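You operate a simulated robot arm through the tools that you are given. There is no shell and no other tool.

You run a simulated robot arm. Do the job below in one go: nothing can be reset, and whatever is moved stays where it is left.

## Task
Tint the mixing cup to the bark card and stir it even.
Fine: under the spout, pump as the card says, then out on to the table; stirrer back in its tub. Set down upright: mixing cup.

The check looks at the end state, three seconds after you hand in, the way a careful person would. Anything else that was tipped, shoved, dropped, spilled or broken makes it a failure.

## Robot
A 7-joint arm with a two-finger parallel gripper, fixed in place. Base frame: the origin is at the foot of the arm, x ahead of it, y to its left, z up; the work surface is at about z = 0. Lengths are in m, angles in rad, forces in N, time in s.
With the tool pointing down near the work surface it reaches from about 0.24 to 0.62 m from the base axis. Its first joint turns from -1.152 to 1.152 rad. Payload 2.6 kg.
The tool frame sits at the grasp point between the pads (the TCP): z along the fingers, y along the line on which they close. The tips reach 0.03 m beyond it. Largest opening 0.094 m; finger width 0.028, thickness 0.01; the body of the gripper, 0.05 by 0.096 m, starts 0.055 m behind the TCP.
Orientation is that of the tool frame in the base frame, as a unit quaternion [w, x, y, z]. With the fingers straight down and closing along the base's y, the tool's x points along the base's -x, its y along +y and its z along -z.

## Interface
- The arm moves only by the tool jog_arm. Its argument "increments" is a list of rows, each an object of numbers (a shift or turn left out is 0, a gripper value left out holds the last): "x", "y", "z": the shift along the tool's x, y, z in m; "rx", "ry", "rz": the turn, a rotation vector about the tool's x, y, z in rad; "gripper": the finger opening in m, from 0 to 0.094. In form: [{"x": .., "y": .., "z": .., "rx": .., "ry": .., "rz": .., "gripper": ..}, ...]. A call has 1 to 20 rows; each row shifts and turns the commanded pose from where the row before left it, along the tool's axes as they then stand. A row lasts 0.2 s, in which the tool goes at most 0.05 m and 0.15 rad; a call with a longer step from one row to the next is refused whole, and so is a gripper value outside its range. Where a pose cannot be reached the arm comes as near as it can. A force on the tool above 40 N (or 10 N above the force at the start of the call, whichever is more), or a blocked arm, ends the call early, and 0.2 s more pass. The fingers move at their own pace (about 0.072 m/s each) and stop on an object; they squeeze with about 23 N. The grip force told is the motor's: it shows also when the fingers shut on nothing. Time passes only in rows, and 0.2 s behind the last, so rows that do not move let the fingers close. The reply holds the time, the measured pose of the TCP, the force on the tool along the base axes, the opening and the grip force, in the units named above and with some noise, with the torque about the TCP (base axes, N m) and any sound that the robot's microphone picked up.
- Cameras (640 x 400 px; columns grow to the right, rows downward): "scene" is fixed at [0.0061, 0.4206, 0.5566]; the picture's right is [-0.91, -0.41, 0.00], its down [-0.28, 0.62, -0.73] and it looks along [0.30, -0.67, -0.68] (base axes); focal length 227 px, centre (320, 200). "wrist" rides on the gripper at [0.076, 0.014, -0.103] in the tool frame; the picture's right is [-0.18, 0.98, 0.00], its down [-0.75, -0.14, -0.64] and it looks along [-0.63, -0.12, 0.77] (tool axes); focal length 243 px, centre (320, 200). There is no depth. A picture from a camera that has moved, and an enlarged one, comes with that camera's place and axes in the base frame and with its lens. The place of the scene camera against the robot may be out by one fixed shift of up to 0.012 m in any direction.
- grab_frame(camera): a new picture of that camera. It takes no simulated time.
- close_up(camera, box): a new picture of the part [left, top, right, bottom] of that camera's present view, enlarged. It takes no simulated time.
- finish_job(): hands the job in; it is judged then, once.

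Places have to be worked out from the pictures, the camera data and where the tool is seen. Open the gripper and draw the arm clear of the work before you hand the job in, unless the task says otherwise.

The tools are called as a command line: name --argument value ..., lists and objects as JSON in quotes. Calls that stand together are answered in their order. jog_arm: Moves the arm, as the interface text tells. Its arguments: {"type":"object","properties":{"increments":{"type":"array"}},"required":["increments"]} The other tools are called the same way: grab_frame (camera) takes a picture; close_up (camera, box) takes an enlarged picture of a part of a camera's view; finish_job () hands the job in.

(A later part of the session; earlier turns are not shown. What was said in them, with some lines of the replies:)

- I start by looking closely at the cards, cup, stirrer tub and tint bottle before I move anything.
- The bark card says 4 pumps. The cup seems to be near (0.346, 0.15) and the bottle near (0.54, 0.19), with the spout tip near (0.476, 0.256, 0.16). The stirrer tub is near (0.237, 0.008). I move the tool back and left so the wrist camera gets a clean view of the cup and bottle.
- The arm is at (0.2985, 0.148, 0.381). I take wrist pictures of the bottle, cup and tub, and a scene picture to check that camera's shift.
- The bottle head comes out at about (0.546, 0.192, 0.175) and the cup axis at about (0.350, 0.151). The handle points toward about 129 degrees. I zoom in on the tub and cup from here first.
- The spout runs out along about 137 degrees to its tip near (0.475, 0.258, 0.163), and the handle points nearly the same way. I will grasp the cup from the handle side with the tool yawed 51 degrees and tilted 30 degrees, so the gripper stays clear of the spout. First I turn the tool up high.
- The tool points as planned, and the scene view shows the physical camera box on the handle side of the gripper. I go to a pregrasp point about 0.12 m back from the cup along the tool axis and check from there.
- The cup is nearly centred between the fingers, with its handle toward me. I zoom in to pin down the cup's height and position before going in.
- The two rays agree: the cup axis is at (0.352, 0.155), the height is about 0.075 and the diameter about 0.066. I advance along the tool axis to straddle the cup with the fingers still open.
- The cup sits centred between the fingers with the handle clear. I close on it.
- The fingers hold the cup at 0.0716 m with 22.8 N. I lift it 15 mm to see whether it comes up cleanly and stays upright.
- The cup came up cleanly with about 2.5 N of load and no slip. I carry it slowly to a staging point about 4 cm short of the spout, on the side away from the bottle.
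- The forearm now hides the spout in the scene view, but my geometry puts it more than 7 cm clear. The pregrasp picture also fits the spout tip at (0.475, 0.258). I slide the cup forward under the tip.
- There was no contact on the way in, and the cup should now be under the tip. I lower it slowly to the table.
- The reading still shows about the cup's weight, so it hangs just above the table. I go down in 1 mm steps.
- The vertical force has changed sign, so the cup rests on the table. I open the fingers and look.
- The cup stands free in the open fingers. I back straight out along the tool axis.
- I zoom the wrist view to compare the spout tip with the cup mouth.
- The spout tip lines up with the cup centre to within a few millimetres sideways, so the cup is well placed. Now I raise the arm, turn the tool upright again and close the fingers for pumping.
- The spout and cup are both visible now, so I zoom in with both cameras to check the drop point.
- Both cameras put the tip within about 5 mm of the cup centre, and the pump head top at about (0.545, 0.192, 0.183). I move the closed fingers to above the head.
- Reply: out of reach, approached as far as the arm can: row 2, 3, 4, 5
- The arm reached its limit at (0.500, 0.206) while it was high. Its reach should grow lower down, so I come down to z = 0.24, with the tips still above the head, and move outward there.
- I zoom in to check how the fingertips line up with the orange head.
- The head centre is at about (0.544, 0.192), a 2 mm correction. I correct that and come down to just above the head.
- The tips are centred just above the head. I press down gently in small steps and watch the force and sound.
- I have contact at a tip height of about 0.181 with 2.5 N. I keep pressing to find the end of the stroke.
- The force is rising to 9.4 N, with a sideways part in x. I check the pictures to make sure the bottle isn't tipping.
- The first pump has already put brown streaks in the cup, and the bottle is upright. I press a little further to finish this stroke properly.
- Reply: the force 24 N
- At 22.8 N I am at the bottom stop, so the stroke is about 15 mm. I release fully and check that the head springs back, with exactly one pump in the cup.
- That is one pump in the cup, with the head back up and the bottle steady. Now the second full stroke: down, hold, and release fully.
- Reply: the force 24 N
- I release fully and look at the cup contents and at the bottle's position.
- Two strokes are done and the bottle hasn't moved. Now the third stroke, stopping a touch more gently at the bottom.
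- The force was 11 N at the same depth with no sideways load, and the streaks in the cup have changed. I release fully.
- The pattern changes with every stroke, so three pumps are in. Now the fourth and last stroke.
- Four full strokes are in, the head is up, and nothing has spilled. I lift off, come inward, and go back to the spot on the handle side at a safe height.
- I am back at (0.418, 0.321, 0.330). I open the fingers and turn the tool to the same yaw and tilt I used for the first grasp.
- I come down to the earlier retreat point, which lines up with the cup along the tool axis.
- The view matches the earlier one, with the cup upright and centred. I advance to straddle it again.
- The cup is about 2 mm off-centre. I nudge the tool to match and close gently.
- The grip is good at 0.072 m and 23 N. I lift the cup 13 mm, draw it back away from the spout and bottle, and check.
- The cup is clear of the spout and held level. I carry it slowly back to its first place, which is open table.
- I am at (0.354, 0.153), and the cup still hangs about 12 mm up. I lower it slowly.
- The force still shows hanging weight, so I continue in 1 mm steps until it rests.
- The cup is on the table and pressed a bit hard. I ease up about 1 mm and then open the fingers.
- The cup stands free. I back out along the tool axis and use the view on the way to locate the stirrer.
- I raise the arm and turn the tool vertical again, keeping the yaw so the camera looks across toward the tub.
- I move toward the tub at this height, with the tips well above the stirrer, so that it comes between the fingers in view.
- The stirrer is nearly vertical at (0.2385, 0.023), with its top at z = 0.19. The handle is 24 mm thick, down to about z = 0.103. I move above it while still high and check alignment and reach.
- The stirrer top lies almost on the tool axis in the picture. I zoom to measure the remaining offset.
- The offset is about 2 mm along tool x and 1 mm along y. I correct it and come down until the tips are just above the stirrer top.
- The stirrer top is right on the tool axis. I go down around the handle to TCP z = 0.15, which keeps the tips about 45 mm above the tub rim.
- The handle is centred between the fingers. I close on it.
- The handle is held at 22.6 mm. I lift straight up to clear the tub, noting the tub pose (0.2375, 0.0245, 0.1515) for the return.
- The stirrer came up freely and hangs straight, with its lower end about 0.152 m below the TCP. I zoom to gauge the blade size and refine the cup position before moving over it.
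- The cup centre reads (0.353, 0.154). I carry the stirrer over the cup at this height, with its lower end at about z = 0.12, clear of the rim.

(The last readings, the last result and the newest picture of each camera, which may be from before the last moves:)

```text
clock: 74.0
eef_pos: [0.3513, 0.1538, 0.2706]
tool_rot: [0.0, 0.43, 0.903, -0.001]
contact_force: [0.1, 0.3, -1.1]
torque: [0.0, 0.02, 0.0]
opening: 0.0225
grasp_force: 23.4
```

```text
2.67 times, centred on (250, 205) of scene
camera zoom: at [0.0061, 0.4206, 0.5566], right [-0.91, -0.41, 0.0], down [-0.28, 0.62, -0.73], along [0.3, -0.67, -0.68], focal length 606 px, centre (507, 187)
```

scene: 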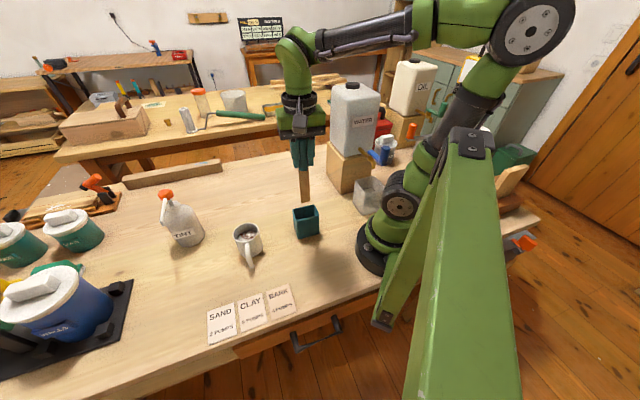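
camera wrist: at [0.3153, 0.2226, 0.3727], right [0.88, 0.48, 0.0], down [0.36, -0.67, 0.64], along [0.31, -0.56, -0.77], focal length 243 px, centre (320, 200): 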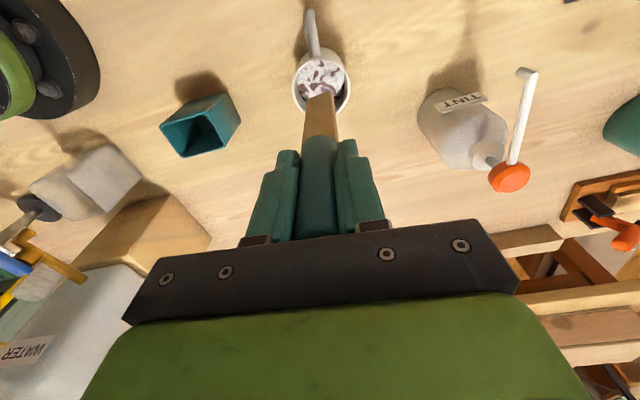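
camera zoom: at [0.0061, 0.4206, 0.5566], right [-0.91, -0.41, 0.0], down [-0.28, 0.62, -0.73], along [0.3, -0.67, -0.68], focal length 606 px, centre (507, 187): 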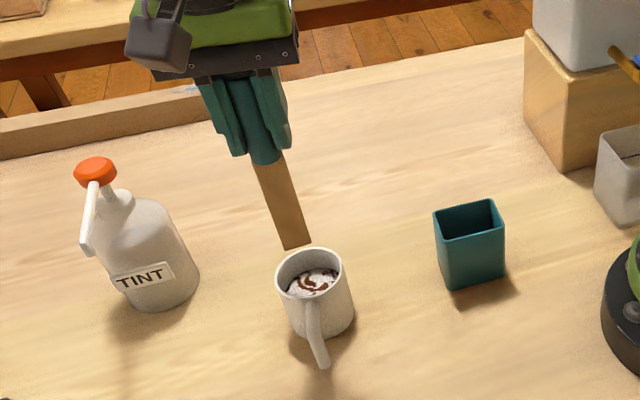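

The cup centre is within about 1 mm of the tool axis, and the stirrer bottom is 0.150 m below the TCP. I lower it into the cup until the tip is about 14 mm above the table level.

jog_arm --increments '[{"z": 0.02}, {"z": 0.02}, {"z": 0.02}, {"z": 0.018}, {"z": 0.015}, {"z": 0.012}, {}, {}]'

grab_frame --camera "wrist"

close_up --camera "scene" --box '[190, 170, 310, 290]'

```text
clock: 75.8
eef_pos: [0.3528, 0.1525, 0.1649]
tool_rot: [0.0, 0.431, 0.902, 0.0]
contact_force: [-0.4, -0.8, -0.5]
torque: [0.0, -0.01, -0.01]
opening: 0.0224
grasp_force: 23.1
```

```text
taken
camera wrist: at [0.3161, 0.2207, 0.2675], right [0.88, 0.48, 0.0], down [0.36, -0.67, 0.64], along [0.31, -0.56, -0.77], focal length 243 px, centre (320, 200)
```

wrist: 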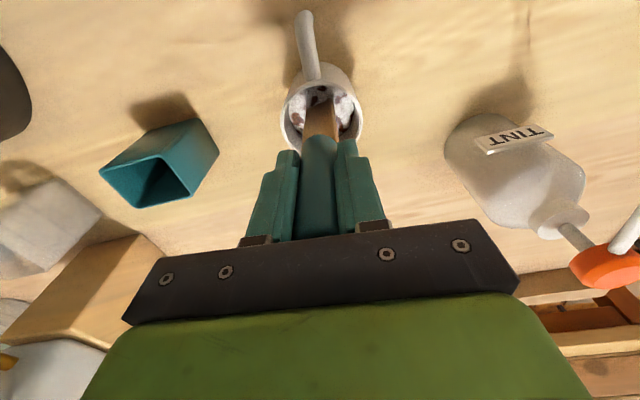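

```text
3.33 times, centred on (250, 230) of scene
camera zoom: at [0.0061, 0.4206, 0.5566], right [-0.91, -0.41, 0.0], down [-0.28, 0.62, -0.73], along [0.3, -0.67, -0.68], focal length 757 px, centre (553, 100)
```

zoom: 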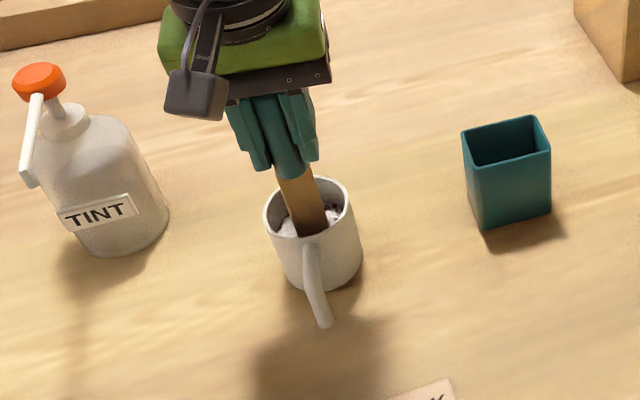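

The stirrer stands in the paint without contact forces. I stir in circles of 10 mm radius, two turns first, then check.

jog_arm --increments '[{"x": 0.005}, {"x": 0.005}, {"x": -0.00293, "y": 0.00707}, {"x": -0.00707, "y": 0.00293}, {"x": -0.00707, "y": -0.00293}, {"x": -0.00293, "y": -0.00707}, {"x": 0.00293, "y": -0.00707}, {"x": 0.00707, "y": -0.00293}, {"x": 0.00707, "y": 0.00293}, {"x": 0.00293, "y": 0.00707}, {"x": -0.00293, "y": 0.00707}, {"x": -0.00707, "y": 0.00293}, {"x": -0.00707, "y": -0.00293}, {"x": -0.00293, "y": -0.00707}, {"x": 0.00293, "y": -0.00707}, {"x": 0.00707, "y": -0.00293}, {"x": 0.00707, "y": 0.00293}, {"x": 0.00293, "y": 0.00707}]'

close_up --camera "wrist" --box '[240, 40, 400, 180]'

close_up --camera "scene" --box '[200, 200, 290, 290]'

```text
clock: 79.6
eef_pos: [0.3462, 0.1603, 0.1666]
tool_rot: [0.0, 0.431, 0.903, -0.001]
contact_force: [0.1, 0.9, -0.5]
torque: [-0.02, 0.0, 0.0]
opening: 0.0225
grasp_force: 23.1
```

```text
2.86 times, centred on (320, 110) of wrist
camera zoom: at [0.3097, 0.2283, 0.2689], right [0.88, 0.48, 0.0], down [0.36, -0.67, 0.64], along [0.31, -0.56, -0.77], focal length 693 px, centre (320, 457)
```

zoom: 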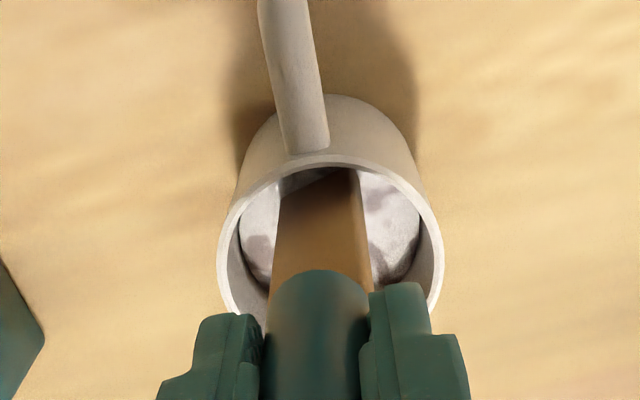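

```text
4.44 times, centred on (245, 245) of scene
camera zoom: at [0.0061, 0.4206, 0.5566], right [-0.91, -0.41, 0.0], down [-0.28, 0.62, -0.73], along [0.3, -0.67, -0.68], focal length 1009 px, centre (653, 0)
```

zoom: 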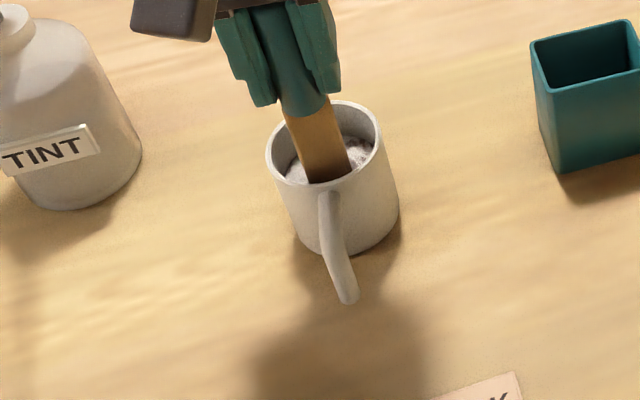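

The streaks are already fading, with no contact and the cup unmoved. I keep stirring, another two and a half turns.

jog_arm --increments '[{"x": -0.00293, "y": 0.00707}, {"x": -0.00707, "y": 0.00293}, {"x": -0.00707, "y": -0.00293}, {"x": -0.00293, "y": -0.00707}, {"x": 0.00293, "y": -0.00707}, {"x": 0.00707, "y": -0.00293}, {"x": 0.00707, "y": 0.00293}, {"x": 0.00293, "y": 0.00707}, {"x": -0.00293, "y": 0.00707}, {"x": -0.00707, "y": 0.00293}, {"x": -0.00707, "y": -0.00293}, {"x": -0.00293, "y": -0.00707}, {"x": 0.00293, "y": -0.00707}, {"x": 0.00707, "y": -0.00293}, {"x": 0.00707, "y": 0.00293}, {"x": 0.00293, "y": 0.00707}, {"x": -0.00293, "y": 0.00707}, {"x": -0.00707, "y": 0.00293}, {"x": -0.00707, "y": -0.00293}, {"x": -0.00293, "y": -0.00707}]'

close_up --camera "wrist" --box '[240, 40, 400, 180]'

close_up --camera "scene" --box '[200, 200, 290, 290]'

```text
clock: 83.8
eef_pos: [0.3605, 0.1455, 0.1667]
tool_rot: [0.001, 0.43, 0.903, 0.001]
contact_force: [-0.3, -0.5, -0.6]
torque: [0.03, -0.02, 0.04]
opening: 0.0224
grasp_force: 23.0
```

```text
2.86 times, centred on (320, 110) of wrist
camera zoom: at [0.3237, 0.2145, 0.2686], right [0.88, 0.48, 0.0], down [0.36, -0.67, 0.64], along [0.31, -0.56, -0.77], focal length 693 px, centre (320, 457)
```

zoom: 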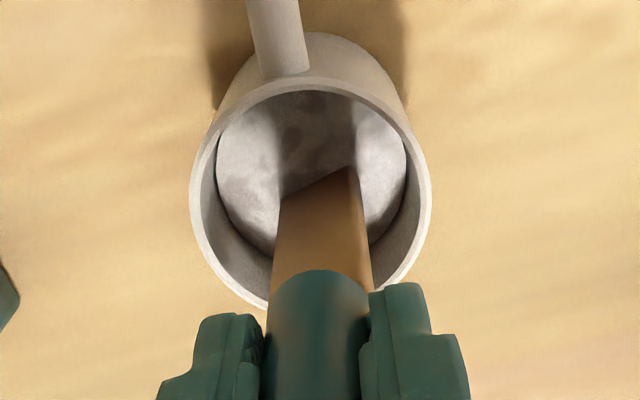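

```text
4.44 times, centred on (245, 245) of scene
camera zoom: at [0.0061, 0.4206, 0.5566], right [-0.91, -0.41, 0.0], down [-0.28, 0.62, -0.73], along [0.3, -0.67, -0.68], focal length 1009 px, centre (653, 0)
```

zoom: 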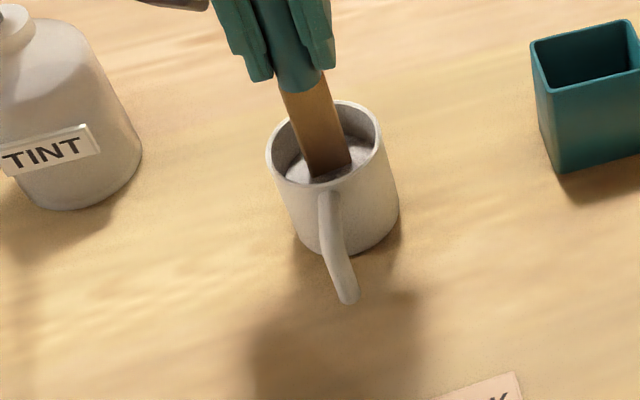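

It is blending well, with faint patches left. I continue with two and a half more turns.

jog_arm --increments '[{"x": 0.00293, "y": -0.00707}, {"x": 0.00707, "y": -0.00293}, {"x": 0.00707, "y": 0.00293}, {"x": 0.00293, "y": 0.00707}, {"x": -0.00293, "y": 0.00707}, {"x": -0.00707, "y": 0.00293}, {"x": -0.00707, "y": -0.00293}, {"x": -0.00293, "y": -0.00707}, {"x": 0.00293, "y": -0.00707}, {"x": 0.00707, "y": -0.00293}, {"x": 0.00707, "y": 0.00293}, {"x": 0.00293, "y": 0.00707}, {"x": -0.00293, "y": 0.00707}, {"x": -0.00707, "y": 0.00293}, {"x": -0.00707, "y": -0.00293}, {"x": -0.00293, "y": -0.00707}, {"x": 0.00293, "y": -0.00707}, {"x": 0.00707, "y": -0.00293}, {"x": 0.00707, "y": 0.00293}, {"x": 0.00293, "y": 0.00707}]'

jog_arm --increments '[{"x": -0.00293, "y": 0.00707}, {"x": -0.00707, "y": 0.00293}, {"x": -0.00707, "y": -0.00293}, {"x": -0.00293, "y": -0.00707}, {"x": 0.00293, "y": -0.00707}, {"x": 0.00707, "y": -0.00293}, {"x": 0.00707, "y": 0.00293}, {"x": 0.00293, "y": 0.00707}, {"x": -0.00293, "y": 0.00707}, {"x": -0.00707, "y": 0.00293}, {"x": -0.00707, "y": -0.00293}, {"x": -0.00293, "y": -0.00707}, {"x": 0.00293, "y": -0.00707}, {"x": 0.00707, "y": -0.00293}, {"x": 0.00707, "y": 0.00293}, {"x": 0.00293, "y": 0.00707}, {"x": -0.00293, "y": 0.00707}, {"x": -0.00707, "y": 0.00293}, {"x": -0.00707, "y": -0.00293}, {"x": -0.00293, "y": -0.00707}]'

close_up --camera "wrist" --box '[240, 40, 400, 180]'

close_up --camera "scene" --box '[200, 200, 290, 290]'

```text
clock: 88.0
eef_pos: [0.3455, 0.1625, 0.1667]
tool_rot: [0.0, 0.431, 0.903, 0.0]
contact_force: [0.2, 0.8, -0.4]
torque: [0.02, 0.03, 0.0]
opening: 0.0221
grasp_force: 23.3
```

```text
clock: 92.2
eef_pos: [0.3587, 0.1464, 0.1671]
tool_rot: [0.0, 0.43, 0.903, 0.0]
contact_force: [-0.2, 0.1, -0.2]
torque: [0.0, 0.0, 0.01]
opening: 0.0224
grasp_force: 23.0
```

```text
2.86 times, centred on (320, 110) of wrist
camera zoom: at [0.323, 0.2148, 0.2694], right [0.88, 0.48, 0.0], down [0.36, -0.67, 0.64], along [0.31, -0.56, -0.77], focal length 693 px, centre (320, 457)
```

zoom: 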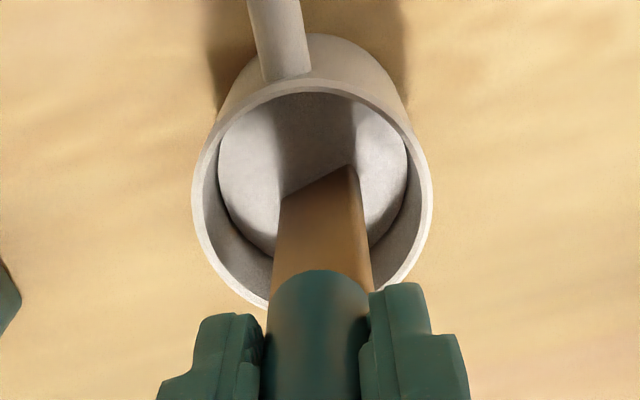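

```text
4.44 times, centred on (245, 245) of scene
camera zoom: at [0.0061, 0.4206, 0.5566], right [-0.91, -0.41, 0.0], down [-0.28, 0.62, -0.73], along [0.3, -0.67, -0.68], focal length 1009 px, centre (653, 0)
```

zoom: 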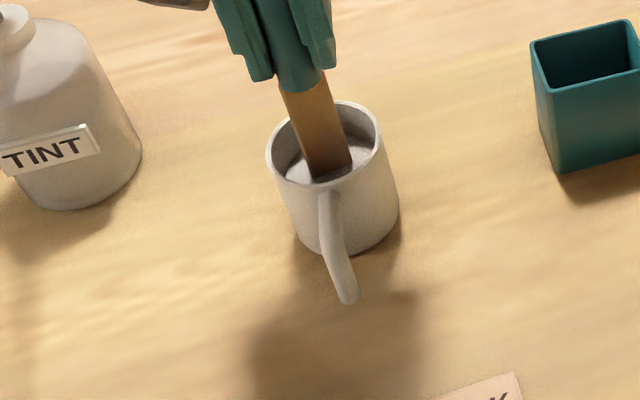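

It looks even now. I add one last round to be sure and end back at the cup's centre.

jog_arm --increments '[{"x": 0.00293, "y": -0.00707}, {"x": 0.00707, "y": -0.00293}, {"x": 0.00707, "y": 0.00293}, {"x": 0.00293, "y": 0.00707}, {"x": -0.00293, "y": 0.00707}, {"x": -0.00707, "y": 0.00293}, {"x": -0.00707, "y": -0.00293}, {"x": -0.00293, "y": -0.00707}, {"x": 0.00293, "y": -0.00707}, {"x": 0.00707, "y": -0.00293}, {"x": 0.00707, "y": 0.00293}, {"x": 0.00293, "y": 0.00707}, {"x": -0.00293, "y": 0.00707}, {"x": -0.00707, "y": 0.00293}, {"x": -0.00707, "y": -0.00293}, {"x": -0.00293, "y": -0.00707}, {"x": 0.005}, {"x": 0.005}, {}, {}]'

```text
clock: 96.4
eef_pos: [0.3545, 0.1515, 0.1677]
tool_rot: [0.0, 0.431, 0.902, -0.001]
contact_force: [-0.3, -0.4, -0.6]
torque: [0.0, 0.0, 0.0]
opening: 0.0223
grasp_force: 23.5
```

The stirrer is centred. I lift it slowly straight up out of the cup and let it hang above for a moment before looking.

jog_arm --increments '[{"z": -0.008}, {"z": -0.012}, {"z": -0.015}, {"z": -0.015}, {"z": -0.018}, {"z": -0.018}, {"z": -0.02}, {}, {}, {}, {}, {}]'

close_up --camera "wrist" --box '[250, 20, 390, 150]'

close_up --camera "scene" --box '[190, 130, 310, 340]'

close_up --camera "scene" --box '[200, 180, 290, 270]'

```text
clock: 99.0
eef_pos: [0.3549, 0.1512, 0.2732]
tool_rot: [0.001, 0.431, 0.902, 0.0]
contact_force: [0.1, -0.3, -0.1]
torque: [0.03, -0.02, 0.0]
opening: 0.022
grasp_force: 23.3
```

```text
3.08 times, centred on (320, 85) of wrist
camera zoom: at [0.3173, 0.2199, 0.3756], right [0.88, 0.48, 0.0], down [0.36, -0.67, 0.64], along [0.31, -0.56, -0.77], focal length 746 px, centre (320, 554)
```

zoom: 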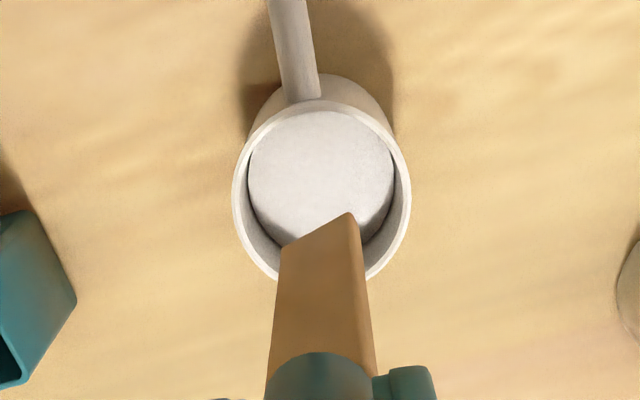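

```text
1.90 times, centred on (250, 235) of scene
camera zoom: at [0.0061, 0.4206, 0.5566], right [-0.91, -0.41, 0.0], down [-0.28, 0.62, -0.73], along [0.3, -0.67, -0.68], focal length 432 px, centre (453, 133)
```

zoom: 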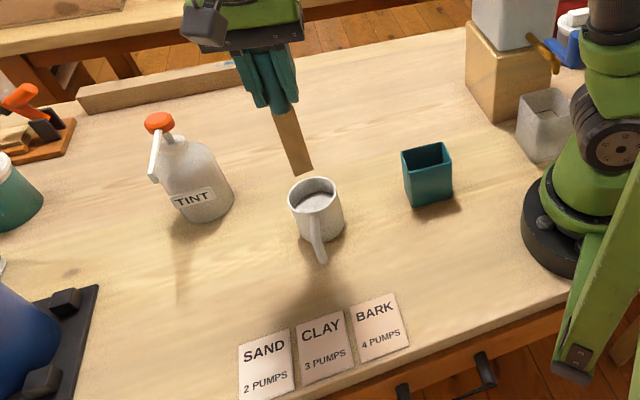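

```text
4.44 times, centred on (245, 225) of scene
camera zoom: at [0.0061, 0.4206, 0.5566], right [-0.91, -0.41, 0.0], down [-0.28, 0.62, -0.73], along [0.3, -0.67, -0.68], focal length 1009 px, centre (653, 89)
```

zoom: 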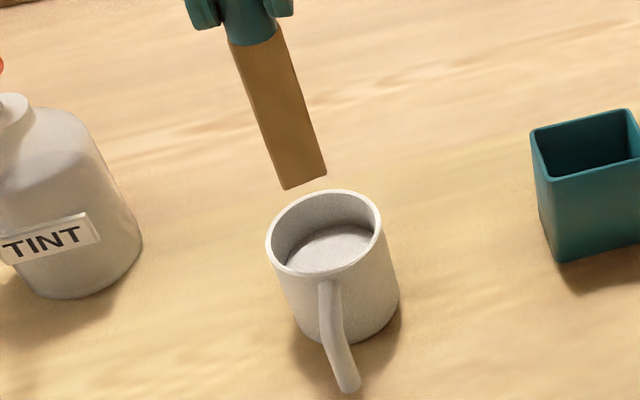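

The paint is even, and nothing has dripped outside. I compare its shade with the cards at high zoom.

close_up --camera "scene" --box '[235, 225, 265, 245]'

close_up --camera "scene" --box '[200, 280, 305, 345]'

grab_frame --camera "wrist"

```text
16.00 times, centred on (250, 235) of scene
camera zoom: at [0.0061, 0.4206, 0.5566], right [-0.91, -0.41, 0.0], down [-0.28, 0.62, -0.73], along [0.3, -0.67, -0.68], focal length 3633 px, centre (1440, -360)
```

zoom: 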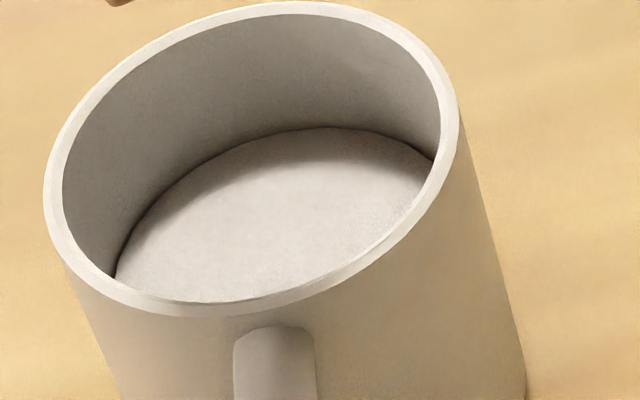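

```text
6.10 times, centred on (252, 312) of scene
camera zoom: at [0.0061, 0.4206, 0.5566], right [-0.91, -0.41, 0.0], down [-0.28, 0.62, -0.73], along [0.3, -0.67, -0.68], focal length 1384 px, centre (731, -486)
```

zoom: 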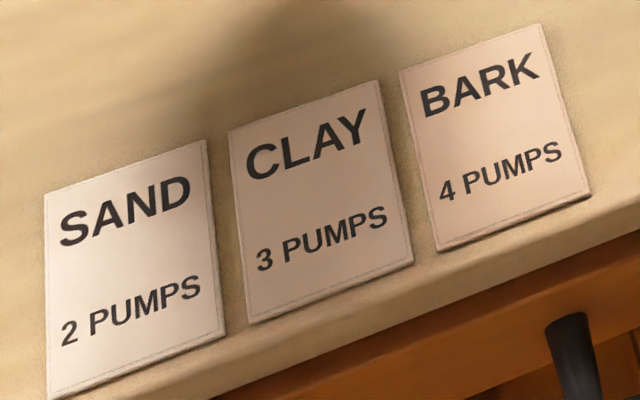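

```text
taken
camera wrist: at [0.3173, 0.2199, 0.3756], right [0.88, 0.48, 0.0], down [0.36, -0.67, 0.64], along [0.31, -0.56, -0.77], focal length 243 px, centre (320, 200)
```

wrist: 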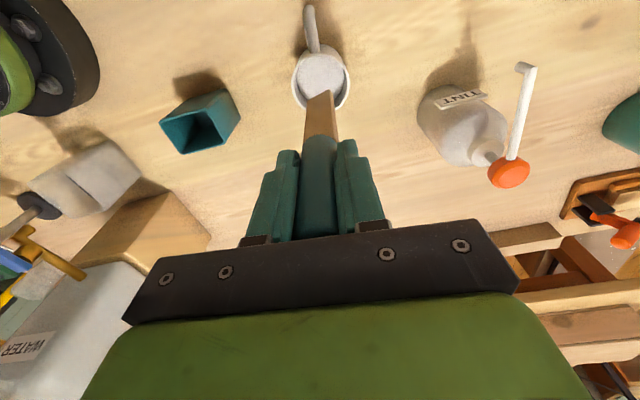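

The shade is a pinkish off-white in the same family as the cards, and it is uniform. The count was four full strokes, so I take the stirrer back over the tub by the exact reverse of the earlier move.

jog_arm --increments '[{"x": -0.0018, "y": -0.0117}, {"x": -0.0045, "y": -0.0285}, {"x": -0.0045, "y": -0.0285}, {"x": -0.0045, "y": -0.0285}, {"x": -0.0045, "y": -0.0285}, {"x": -0.0045, "y": -0.0285}, {"x": -0.0027, "y": -0.0171}, {}, {}]'

close_up --camera "wrist" --box '[260, 30, 380, 150]'

close_up --camera "scene" --box '[240, 80, 360, 240]'

```text
clock: 101.0
eef_pos: [0.239, 0.023, 0.2732]
tool_rot: [0.001, 0.431, 0.902, 0.0]
contact_force: [0.2, -0.3, -0.6]
torque: [-0.01, 0.02, 0.01]
opening: 0.0222
grasp_force: 23.0
```

```text
3.33 times, centred on (320, 90) of wrist
camera zoom: at [0.2019, 0.0916, 0.375], right [0.88, 0.48, 0.0], down [0.36, -0.67, 0.64], along [0.31, -0.56, -0.77], focal length 809 px, centre (320, 567)
```

zoom: 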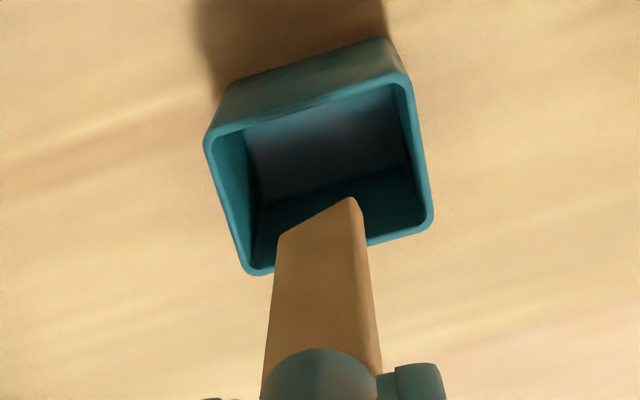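

```text
2.50 times, centred on (300, 160) of scene
camera zoom: at [0.0061, 0.4206, 0.5566], right [-0.91, -0.41, 0.0], down [-0.28, 0.62, -0.73], along [0.3, -0.67, -0.68], focal length 568 px, centre (370, 300)
```

zoom: 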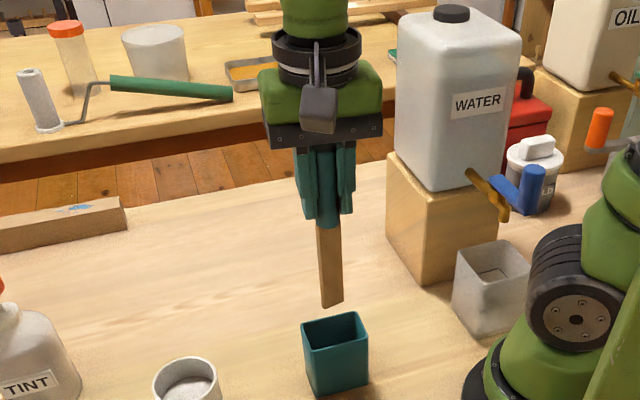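

The tub appears shifted about 3 mm from the lift-out view, so I correct that along tool x. Then I lower the stirrer most of the way into the tub.

jog_arm --increments '[{"x": 0.0028}, {"z": 0.02}, {"z": 0.022}, {"z": 0.022}, {"z": 0.02}, {"z": 0.018}, {}, {}]'

grab_frame --camera "wrist"

close_up --camera "scene" --box '[250, 130, 350, 250]'

```text
clock: 102.8
eef_pos: [0.2366, 0.0262, 0.1701]
tool_rot: [0.0, 0.43, 0.903, 0.0]
contact_force: [-0.3, 0.1, 0.6]
torque: [-0.02, 0.01, 0.0]
opening: 0.0221
grasp_force: 23.3
```

```text
taken
camera wrist: at [0.2006, 0.0947, 0.2724], right [0.88, 0.48, 0.0], down [0.36, -0.67, 0.64], along [0.31, -0.56, -0.77], focal length 243 px, centre (320, 200)
```

wrist: 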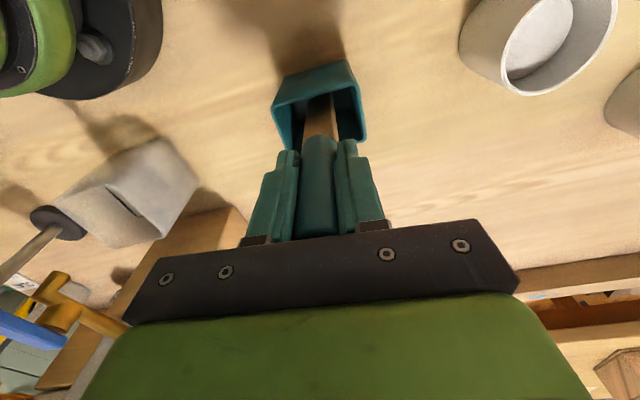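

```text
3.33 times, centred on (300, 190) of scene
camera zoom: at [0.0061, 0.4206, 0.5566], right [-0.91, -0.41, 0.0], down [-0.28, 0.62, -0.73], along [0.3, -0.67, -0.68], focal length 757 px, centre (387, 233)
```

zoom: 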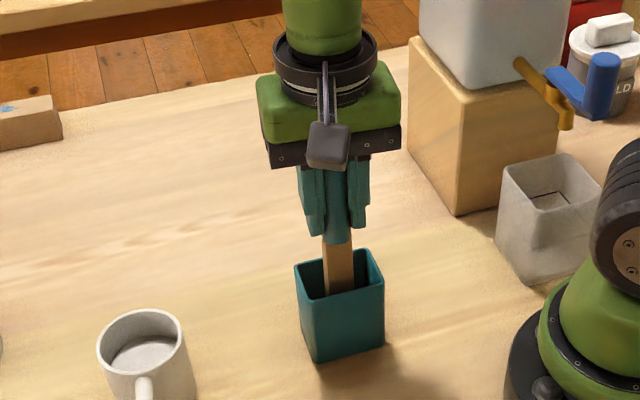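

The blade is inside the tub without touching it. I go down slowly until it meets the floor, near z = 0.151.

jog_arm --increments '[{"z": 0.006}, {"z": 0.006}, {"z": 0.003}, {"z": 0.001}, {}]'

```text
clock: 104.0
eef_pos: [0.2357, 0.028, 0.1547]
tool_rot: [0.0, 0.43, 0.903, 0.001]
contact_force: [-3.9, -2.3, 18.0]
torque: [-0.22, 0.45, -0.04]
opening: 0.0224
grasp_force: 22.4
```

I have floor contact at 18 N, a little early and with some sideways push. I ease up 2 mm and look before releasing.

jog_arm --increments '[{"z": -0.002}, {}]'

grab_frame --camera "wrist"

close_up --camera "wrist" --box '[250, 40, 390, 180]'

close_up --camera "scene" --box '[250, 130, 350, 250]'

```text
clock: 104.6
eef_pos: [0.2365, 0.0271, 0.156]
tool_rot: [0.0, 0.43, 0.903, -0.001]
contact_force: [-0.3, 0.3, -0.9]
torque: [0.0, 0.04, 0.0]
opening: 0.0223
grasp_force: 22.7
```

```text
taken
camera wrist: at [0.1996, 0.0955, 0.2587], right [0.88, 0.48, 0.0], down [0.37, -0.67, 0.64], along [0.3, -0.56, -0.77], focal length 243 px, centre (320, 200)
```

wrist: 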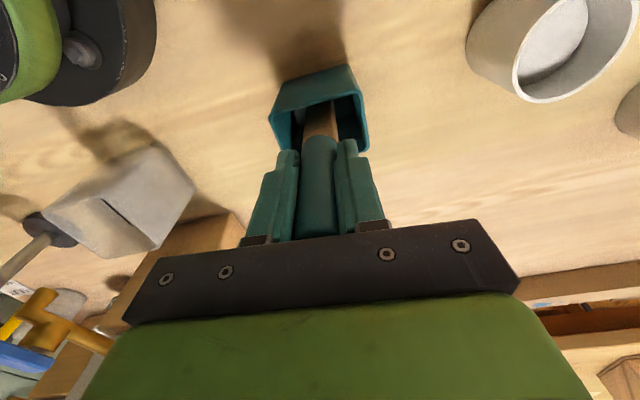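

```text
2.86 times, centred on (320, 110) of wrist
camera zoom: at [0.1996, 0.0955, 0.2587], right [0.88, 0.48, 0.0], down [0.37, -0.67, 0.64], along [0.3, -0.56, -0.77], focal length 693 px, centre (320, 457)
```

zoom: 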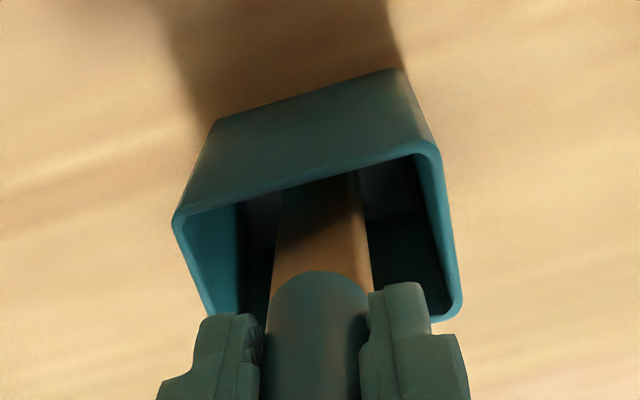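

```text
3.33 times, centred on (300, 190) of scene
camera zoom: at [0.0061, 0.4206, 0.5566], right [-0.91, -0.41, 0.0], down [-0.28, 0.62, -0.73], along [0.3, -0.67, -0.68], focal length 757 px, centre (387, 233)
```

zoom: 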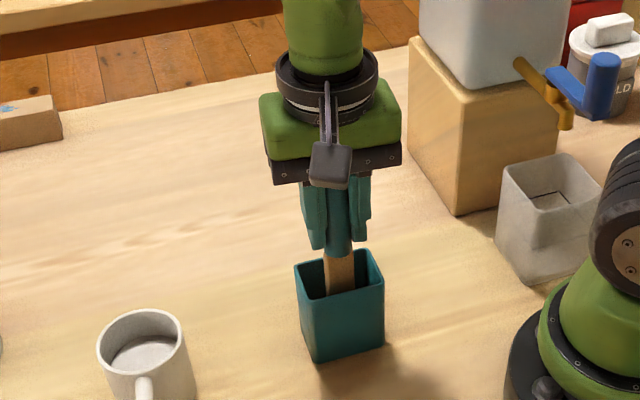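

The tub hasn't moved and the stirrer hasn't slipped lengthwise, but comparing the views the blade turned about 11 degrees in the grip. I lift a little, turn the tool back by that amount so the blade lines up with the tub again, and check.

jog_arm --increments '[{"z": -0.01}, {"z": -0.01}, {"rz": 0.0935}, {"rz": 0.0935}, {}, {}]'

close_up --camera "wrist" --box '[250, 30, 390, 170]'

jog_arm --increments '[{}]'

jog_arm --increments '[{}]'

```text
clock: 106.0
eef_pos: [0.2364, 0.0281, 0.1777]
tool_rot: [0.0, 0.513, 0.859, 0.0]
contact_force: [-0.3, 1.2, -0.6]
torque: [0.0, 0.01, 0.02]
opening: 0.0221
grasp_force: 22.9
```

```text
2.86 times, centred on (320, 100) of wrist
camera zoom: at [0.2127, 0.1008, 0.2791], right [0.95, 0.3, 0.0], down [0.23, -0.73, 0.64], along [0.19, -0.61, -0.77], focal length 693 px, centre (320, 486)
```

zoom: 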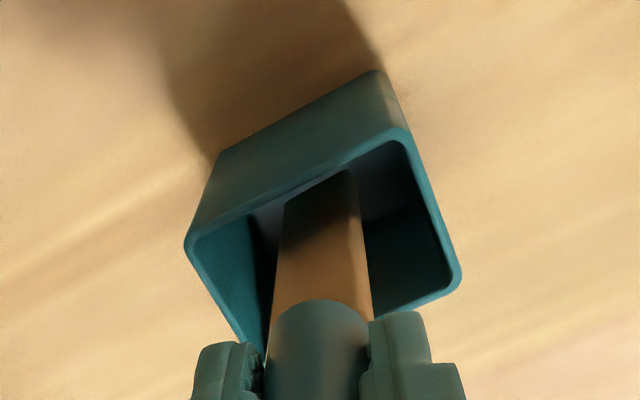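

```text
clock: 106.4
eef_pos: [0.2353, 0.0271, 0.1774]
tool_rot: [0.0, 0.512, 0.859, 0.0]
contact_force: [-0.3, -0.4, -0.7]
torque: [-0.01, 0.01, 0.02]
opening: 0.0224
grasp_force: 22.6
```

```text
clock: 106.8
eef_pos: [0.2364, 0.0265, 0.1767]
tool_rot: [0.0, 0.513, 0.858, 0.0]
contact_force: [-0.2, 0.8, -0.8]
torque: [-0.02, -0.02, 0.02]
opening: 0.0223
grasp_force: 22.8
```

The blade is parallel to the tub again. Averaged readings put me about 2.4 mm off the original spot along tool x, so I correct that and lower again in gentle steps.

jog_arm --increments '[{"x": -0.0024}, {"z": 0.01}, {"z": 0.008}, {"z": 0.002}, {}]'

jog_arm --increments '[{"z": 0.001}, {"z": 0.001}, {}]'

```text
clock: 108.0
eef_pos: [0.2358, 0.0246, 0.1564]
tool_rot: [0.0, 0.512, 0.859, 0.0]
contact_force: [-0.1, -1.5, -0.2]
torque: [0.01, -0.02, -0.02]
opening: 0.0221
grasp_force: 22.8
```

```text
clock: 108.8
eef_pos: [0.2364, 0.0242, 0.1554]
tool_rot: [0.0, 0.513, 0.859, 0.001]
contact_force: [-0.3, 0.7, 10.8]
torque: [0.17, 0.11, -0.03]
opening: 0.0224
grasp_force: 22.8
```

It rests on the tub floor at about the same height as before, and a 3 mm downward slip in the grip explains the difference. I ease off 1 mm and open the fingers in small steps so the stirrer stays standing.

jog_arm --increments '[{"z": -0.0012}, {"gripper": 0.0225}, {"gripper": 0.024}, {"gripper": 0.026}, {"gripper": 0.029}, {"gripper": 0.034}, {"gripper": 0.042}, {}, {}]'

grab_frame --camera "wrist"

close_up --camera "scene" --box '[250, 130, 350, 250]'

```text
clock: 110.8
eef_pos: [0.2361, 0.0238, 0.1547]
tool_rot: [0.0, 0.513, 0.858, 0.0]
contact_force: [1.1, 0.1, 0.2]
torque: [0.0, -0.01, -0.02]
opening: 0.0419
grasp_force: 0.1
```

```text
taken
camera wrist: at [0.2132, 0.0987, 0.2578], right [0.95, 0.3, 0.0], down [0.23, -0.73, 0.64], along [0.19, -0.61, -0.77], focal length 243 px, centre (320, 200)
```

wrist: 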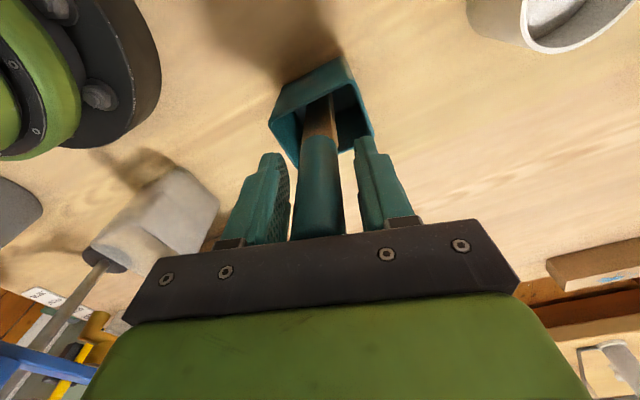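

```text
3.33 times, centred on (300, 190) of scene
camera zoom: at [0.0061, 0.4206, 0.5566], right [-0.91, -0.41, 0.0], down [-0.28, 0.62, -0.73], along [0.3, -0.67, -0.68], focal length 757 px, centre (387, 233)
```

zoom: 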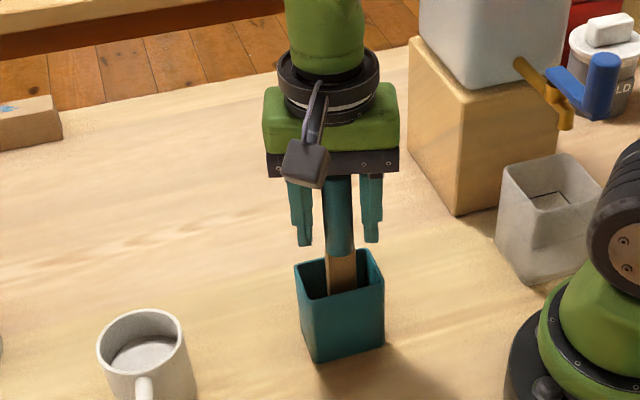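

The stirrer stands upright on its own between the fingers. I open wide and rise straight up.

jog_arm --increments '[{"gripper": 0.06}, {"gripper": 0.08}, {"gripper": 0.094}, {}, {"z": -0.015}, {"z": -0.02}, {"z": -0.025}, {"z": -0.03}, {"z": -0.03}, {"z": -0.03}, {}, {}]'

grab_frame --camera "wrist"

grab_frame --camera "scene"

close_up --camera "scene" --box '[270, 165, 350, 245]'

```text
clock: 113.4
eef_pos: [0.2372, 0.0231, 0.3043]
tool_rot: [0.001, 0.513, 0.859, 0.0]
contact_force: [0.9, 0.9, 0.3]
torque: [-0.01, -0.01, -0.03]
opening: 0.0938
grasp_force: 0.1
```

```text
taken
camera wrist: at [0.214, 0.097, 0.406], right [0.95, 0.3, 0.0], down [0.23, -0.73, 0.64], along [0.2, -0.61, -0.77], focal length 243 px, centre (320, 200)
```

wrist: 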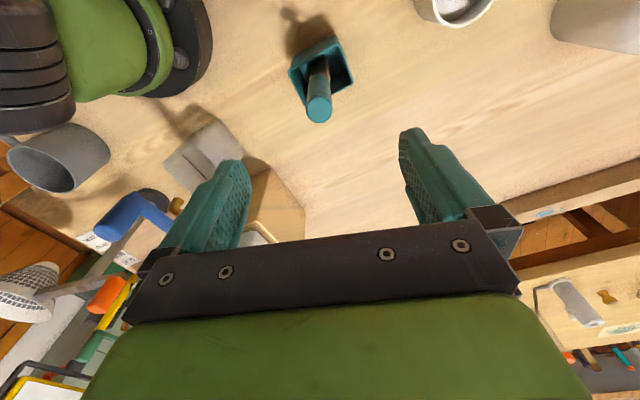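

```text
taken
```

scene: 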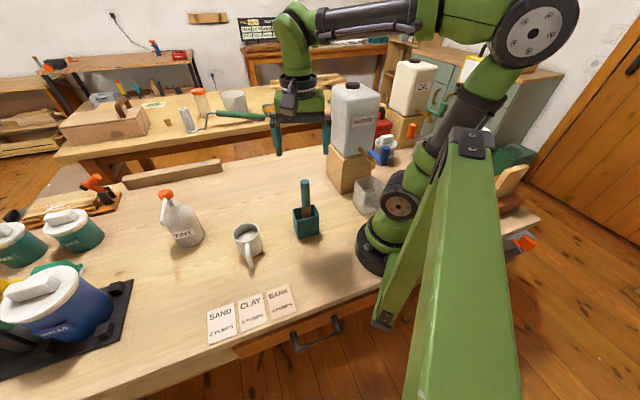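

```text
5.00 times, centred on (310, 205) of scene
camera zoom: at [0.0061, 0.4206, 0.5566], right [-0.91, -0.41, 0.0], down [-0.28, 0.62, -0.73], along [0.3, -0.67, -0.68], focal length 1135 px, centre (370, 175)
```

zoom: 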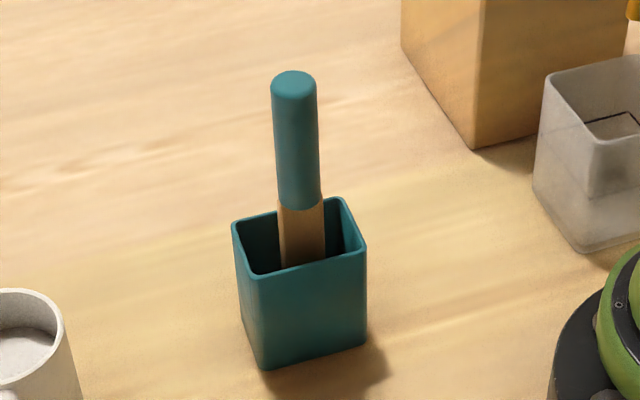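

The stirrer is back in its tub and standing, and the tub is where it was. I raise the arm and return it to about its start pose, clear of everything.

jog_arm --increments '[{"z": -0.035}, {"z": -0.035}, {"y": 0.032}, {"y": 0.032}, {"y": 0.032}, {"y": 0.032}, {"rz": -0.1346}, {"rz": -0.1346}, {"rz": -0.1346}, {"rz": -0.1346}, {"rz": -0.1346}, {"rz": -0.1346}, {"rz": -0.1346}, {"rz": -0.1346}, {}, {}]'

grab_frame --camera "scene"

grab_frame --camera "wrist"

close_up --camera "scene" --box '[140, 170, 340, 345]'

```text
clock: 116.8
eef_pos: [0.3498, 0.0843, 0.376]
tool_rot: [0.0, 0.0, 1.0, 0.0]
contact_force: [0.4, -0.1, 1.4]
torque: [0.01, 0.01, 0.01]
opening: 0.094
grasp_force: 0.0
```

```text
taken
```

scene: 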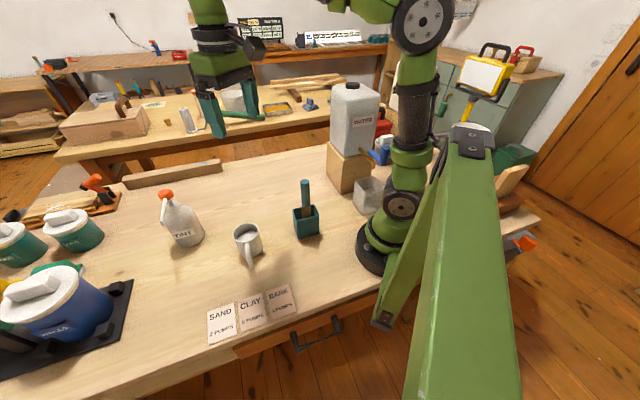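

```text
taken
camera wrist: at [0.2735, 0.099, 0.4781], right [0.18, 0.98, 0.0], down [0.75, -0.14, 0.64], along [0.63, -0.12, -0.77], focal length 243 px, centre (320, 200)
```

wrist: 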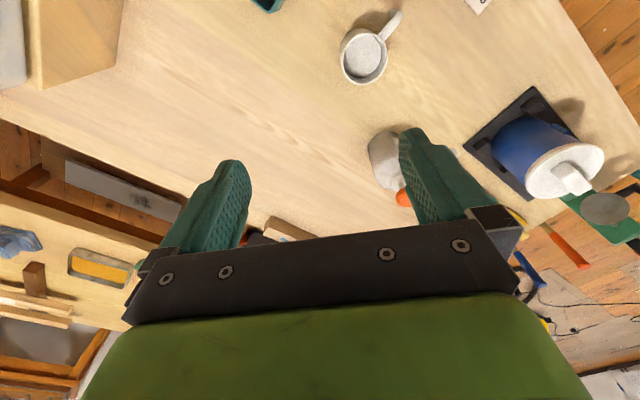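

```text
2.29 times, centred on (240, 258) of scene
camera zoom: at [0.0061, 0.4206, 0.5566], right [-0.91, -0.41, 0.0], down [-0.28, 0.62, -0.73], along [0.3, -0.67, -0.68], focal length 519 px, centre (503, 69)
```

zoom: 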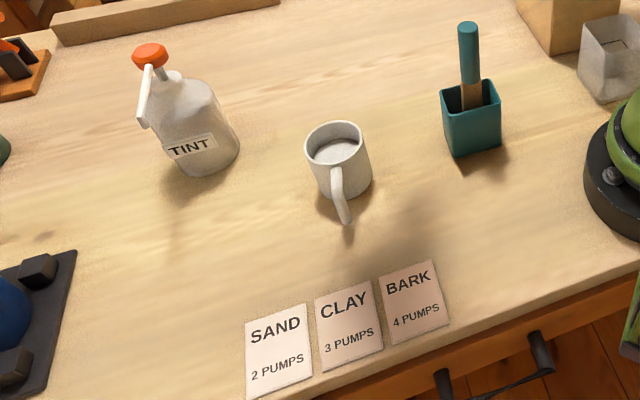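

Everything stands where it should: the cup upright on open table, the stirrer in its tub, the bottle in place and the arm clear. One last close look at the evenness and shade before handing in.

close_up --camera "scene" --box '[230, 220, 265, 250]'

close_up --camera "wrist" --box '[330, 0, 490, 100]'

close_up --camera "scene" --box '[200, 275, 305, 345]'

```text
13.33 times, centred on (248, 235) of scene
camera zoom: at [0.0061, 0.4206, 0.5566], right [-0.91, -0.41, 0.0], down [-0.28, 0.62, -0.73], along [0.3, -0.67, -0.68], focal length 3028 px, centre (1287, -267)
```

zoom: 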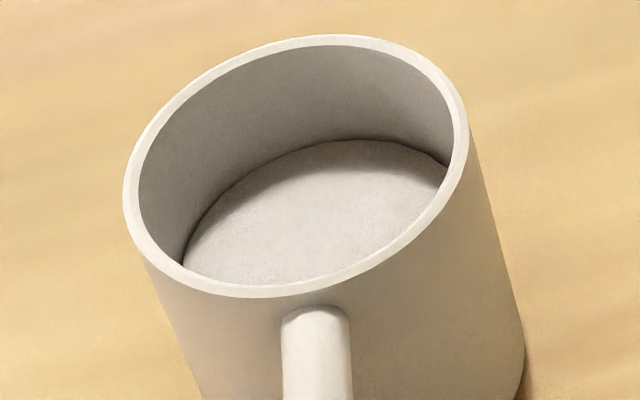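

```text
4.00 times, centred on (410, 50) of wrist
camera zoom: at [0.2735, 0.099, 0.4781], right [0.18, 0.98, 0.0], down [0.75, -0.14, 0.64], along [0.63, -0.12, -0.77], focal length 970 px, centre (-40, 800)
```

zoom: 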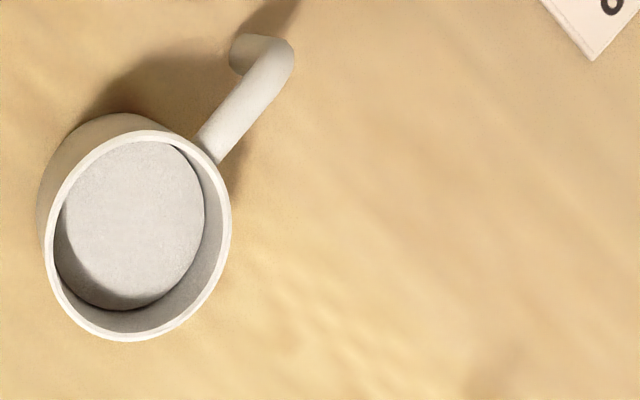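

```text
5.71 times, centred on (252, 310) of scene
camera zoom: at [0.0061, 0.4206, 0.5566], right [-0.91, -0.41, 0.0], down [-0.28, 0.62, -0.73], along [0.3, -0.67, -0.68], focal length 1298 px, centre (706, -429)
```

zoom: 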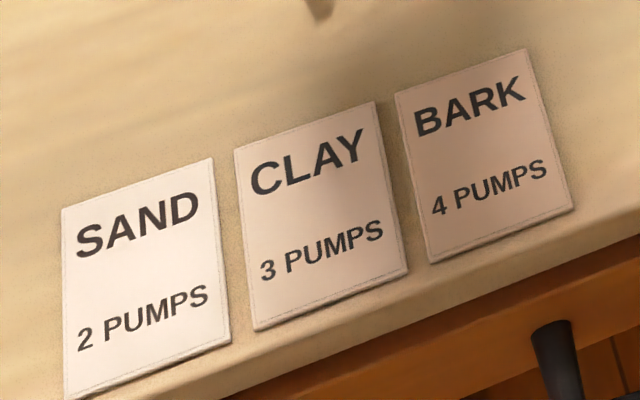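

The paint is uniform with no streaks. The bark card and the neighbouring cards differ too little in these pictures to tell the shades apart, so I rely on the four full strokes, each of which visibly changed the streaks. The end state looks right and I hand in.

finish_job

```text
The job is handed in.
```

The mixing cup got four full pumps of tint, as the bark card says. I stirred it until no streaks showed and set it upright on open table, away from the spout.

- **Tint:** I couldn't confirm the shade by eye, because the bark and clay cards look almost the same in the pictures. I'm relying on the stroke count; the streaks in the cup changed after each of the four strokes.
- **Stirrer:** It is back in its tub and standing upright.
- **Rest of the bench:** The last pictures showed nothing spilled, tipped or knocked over, and the bottle and tub where they started. The gripper is open and the arm is back near its starting position, clear of the work.
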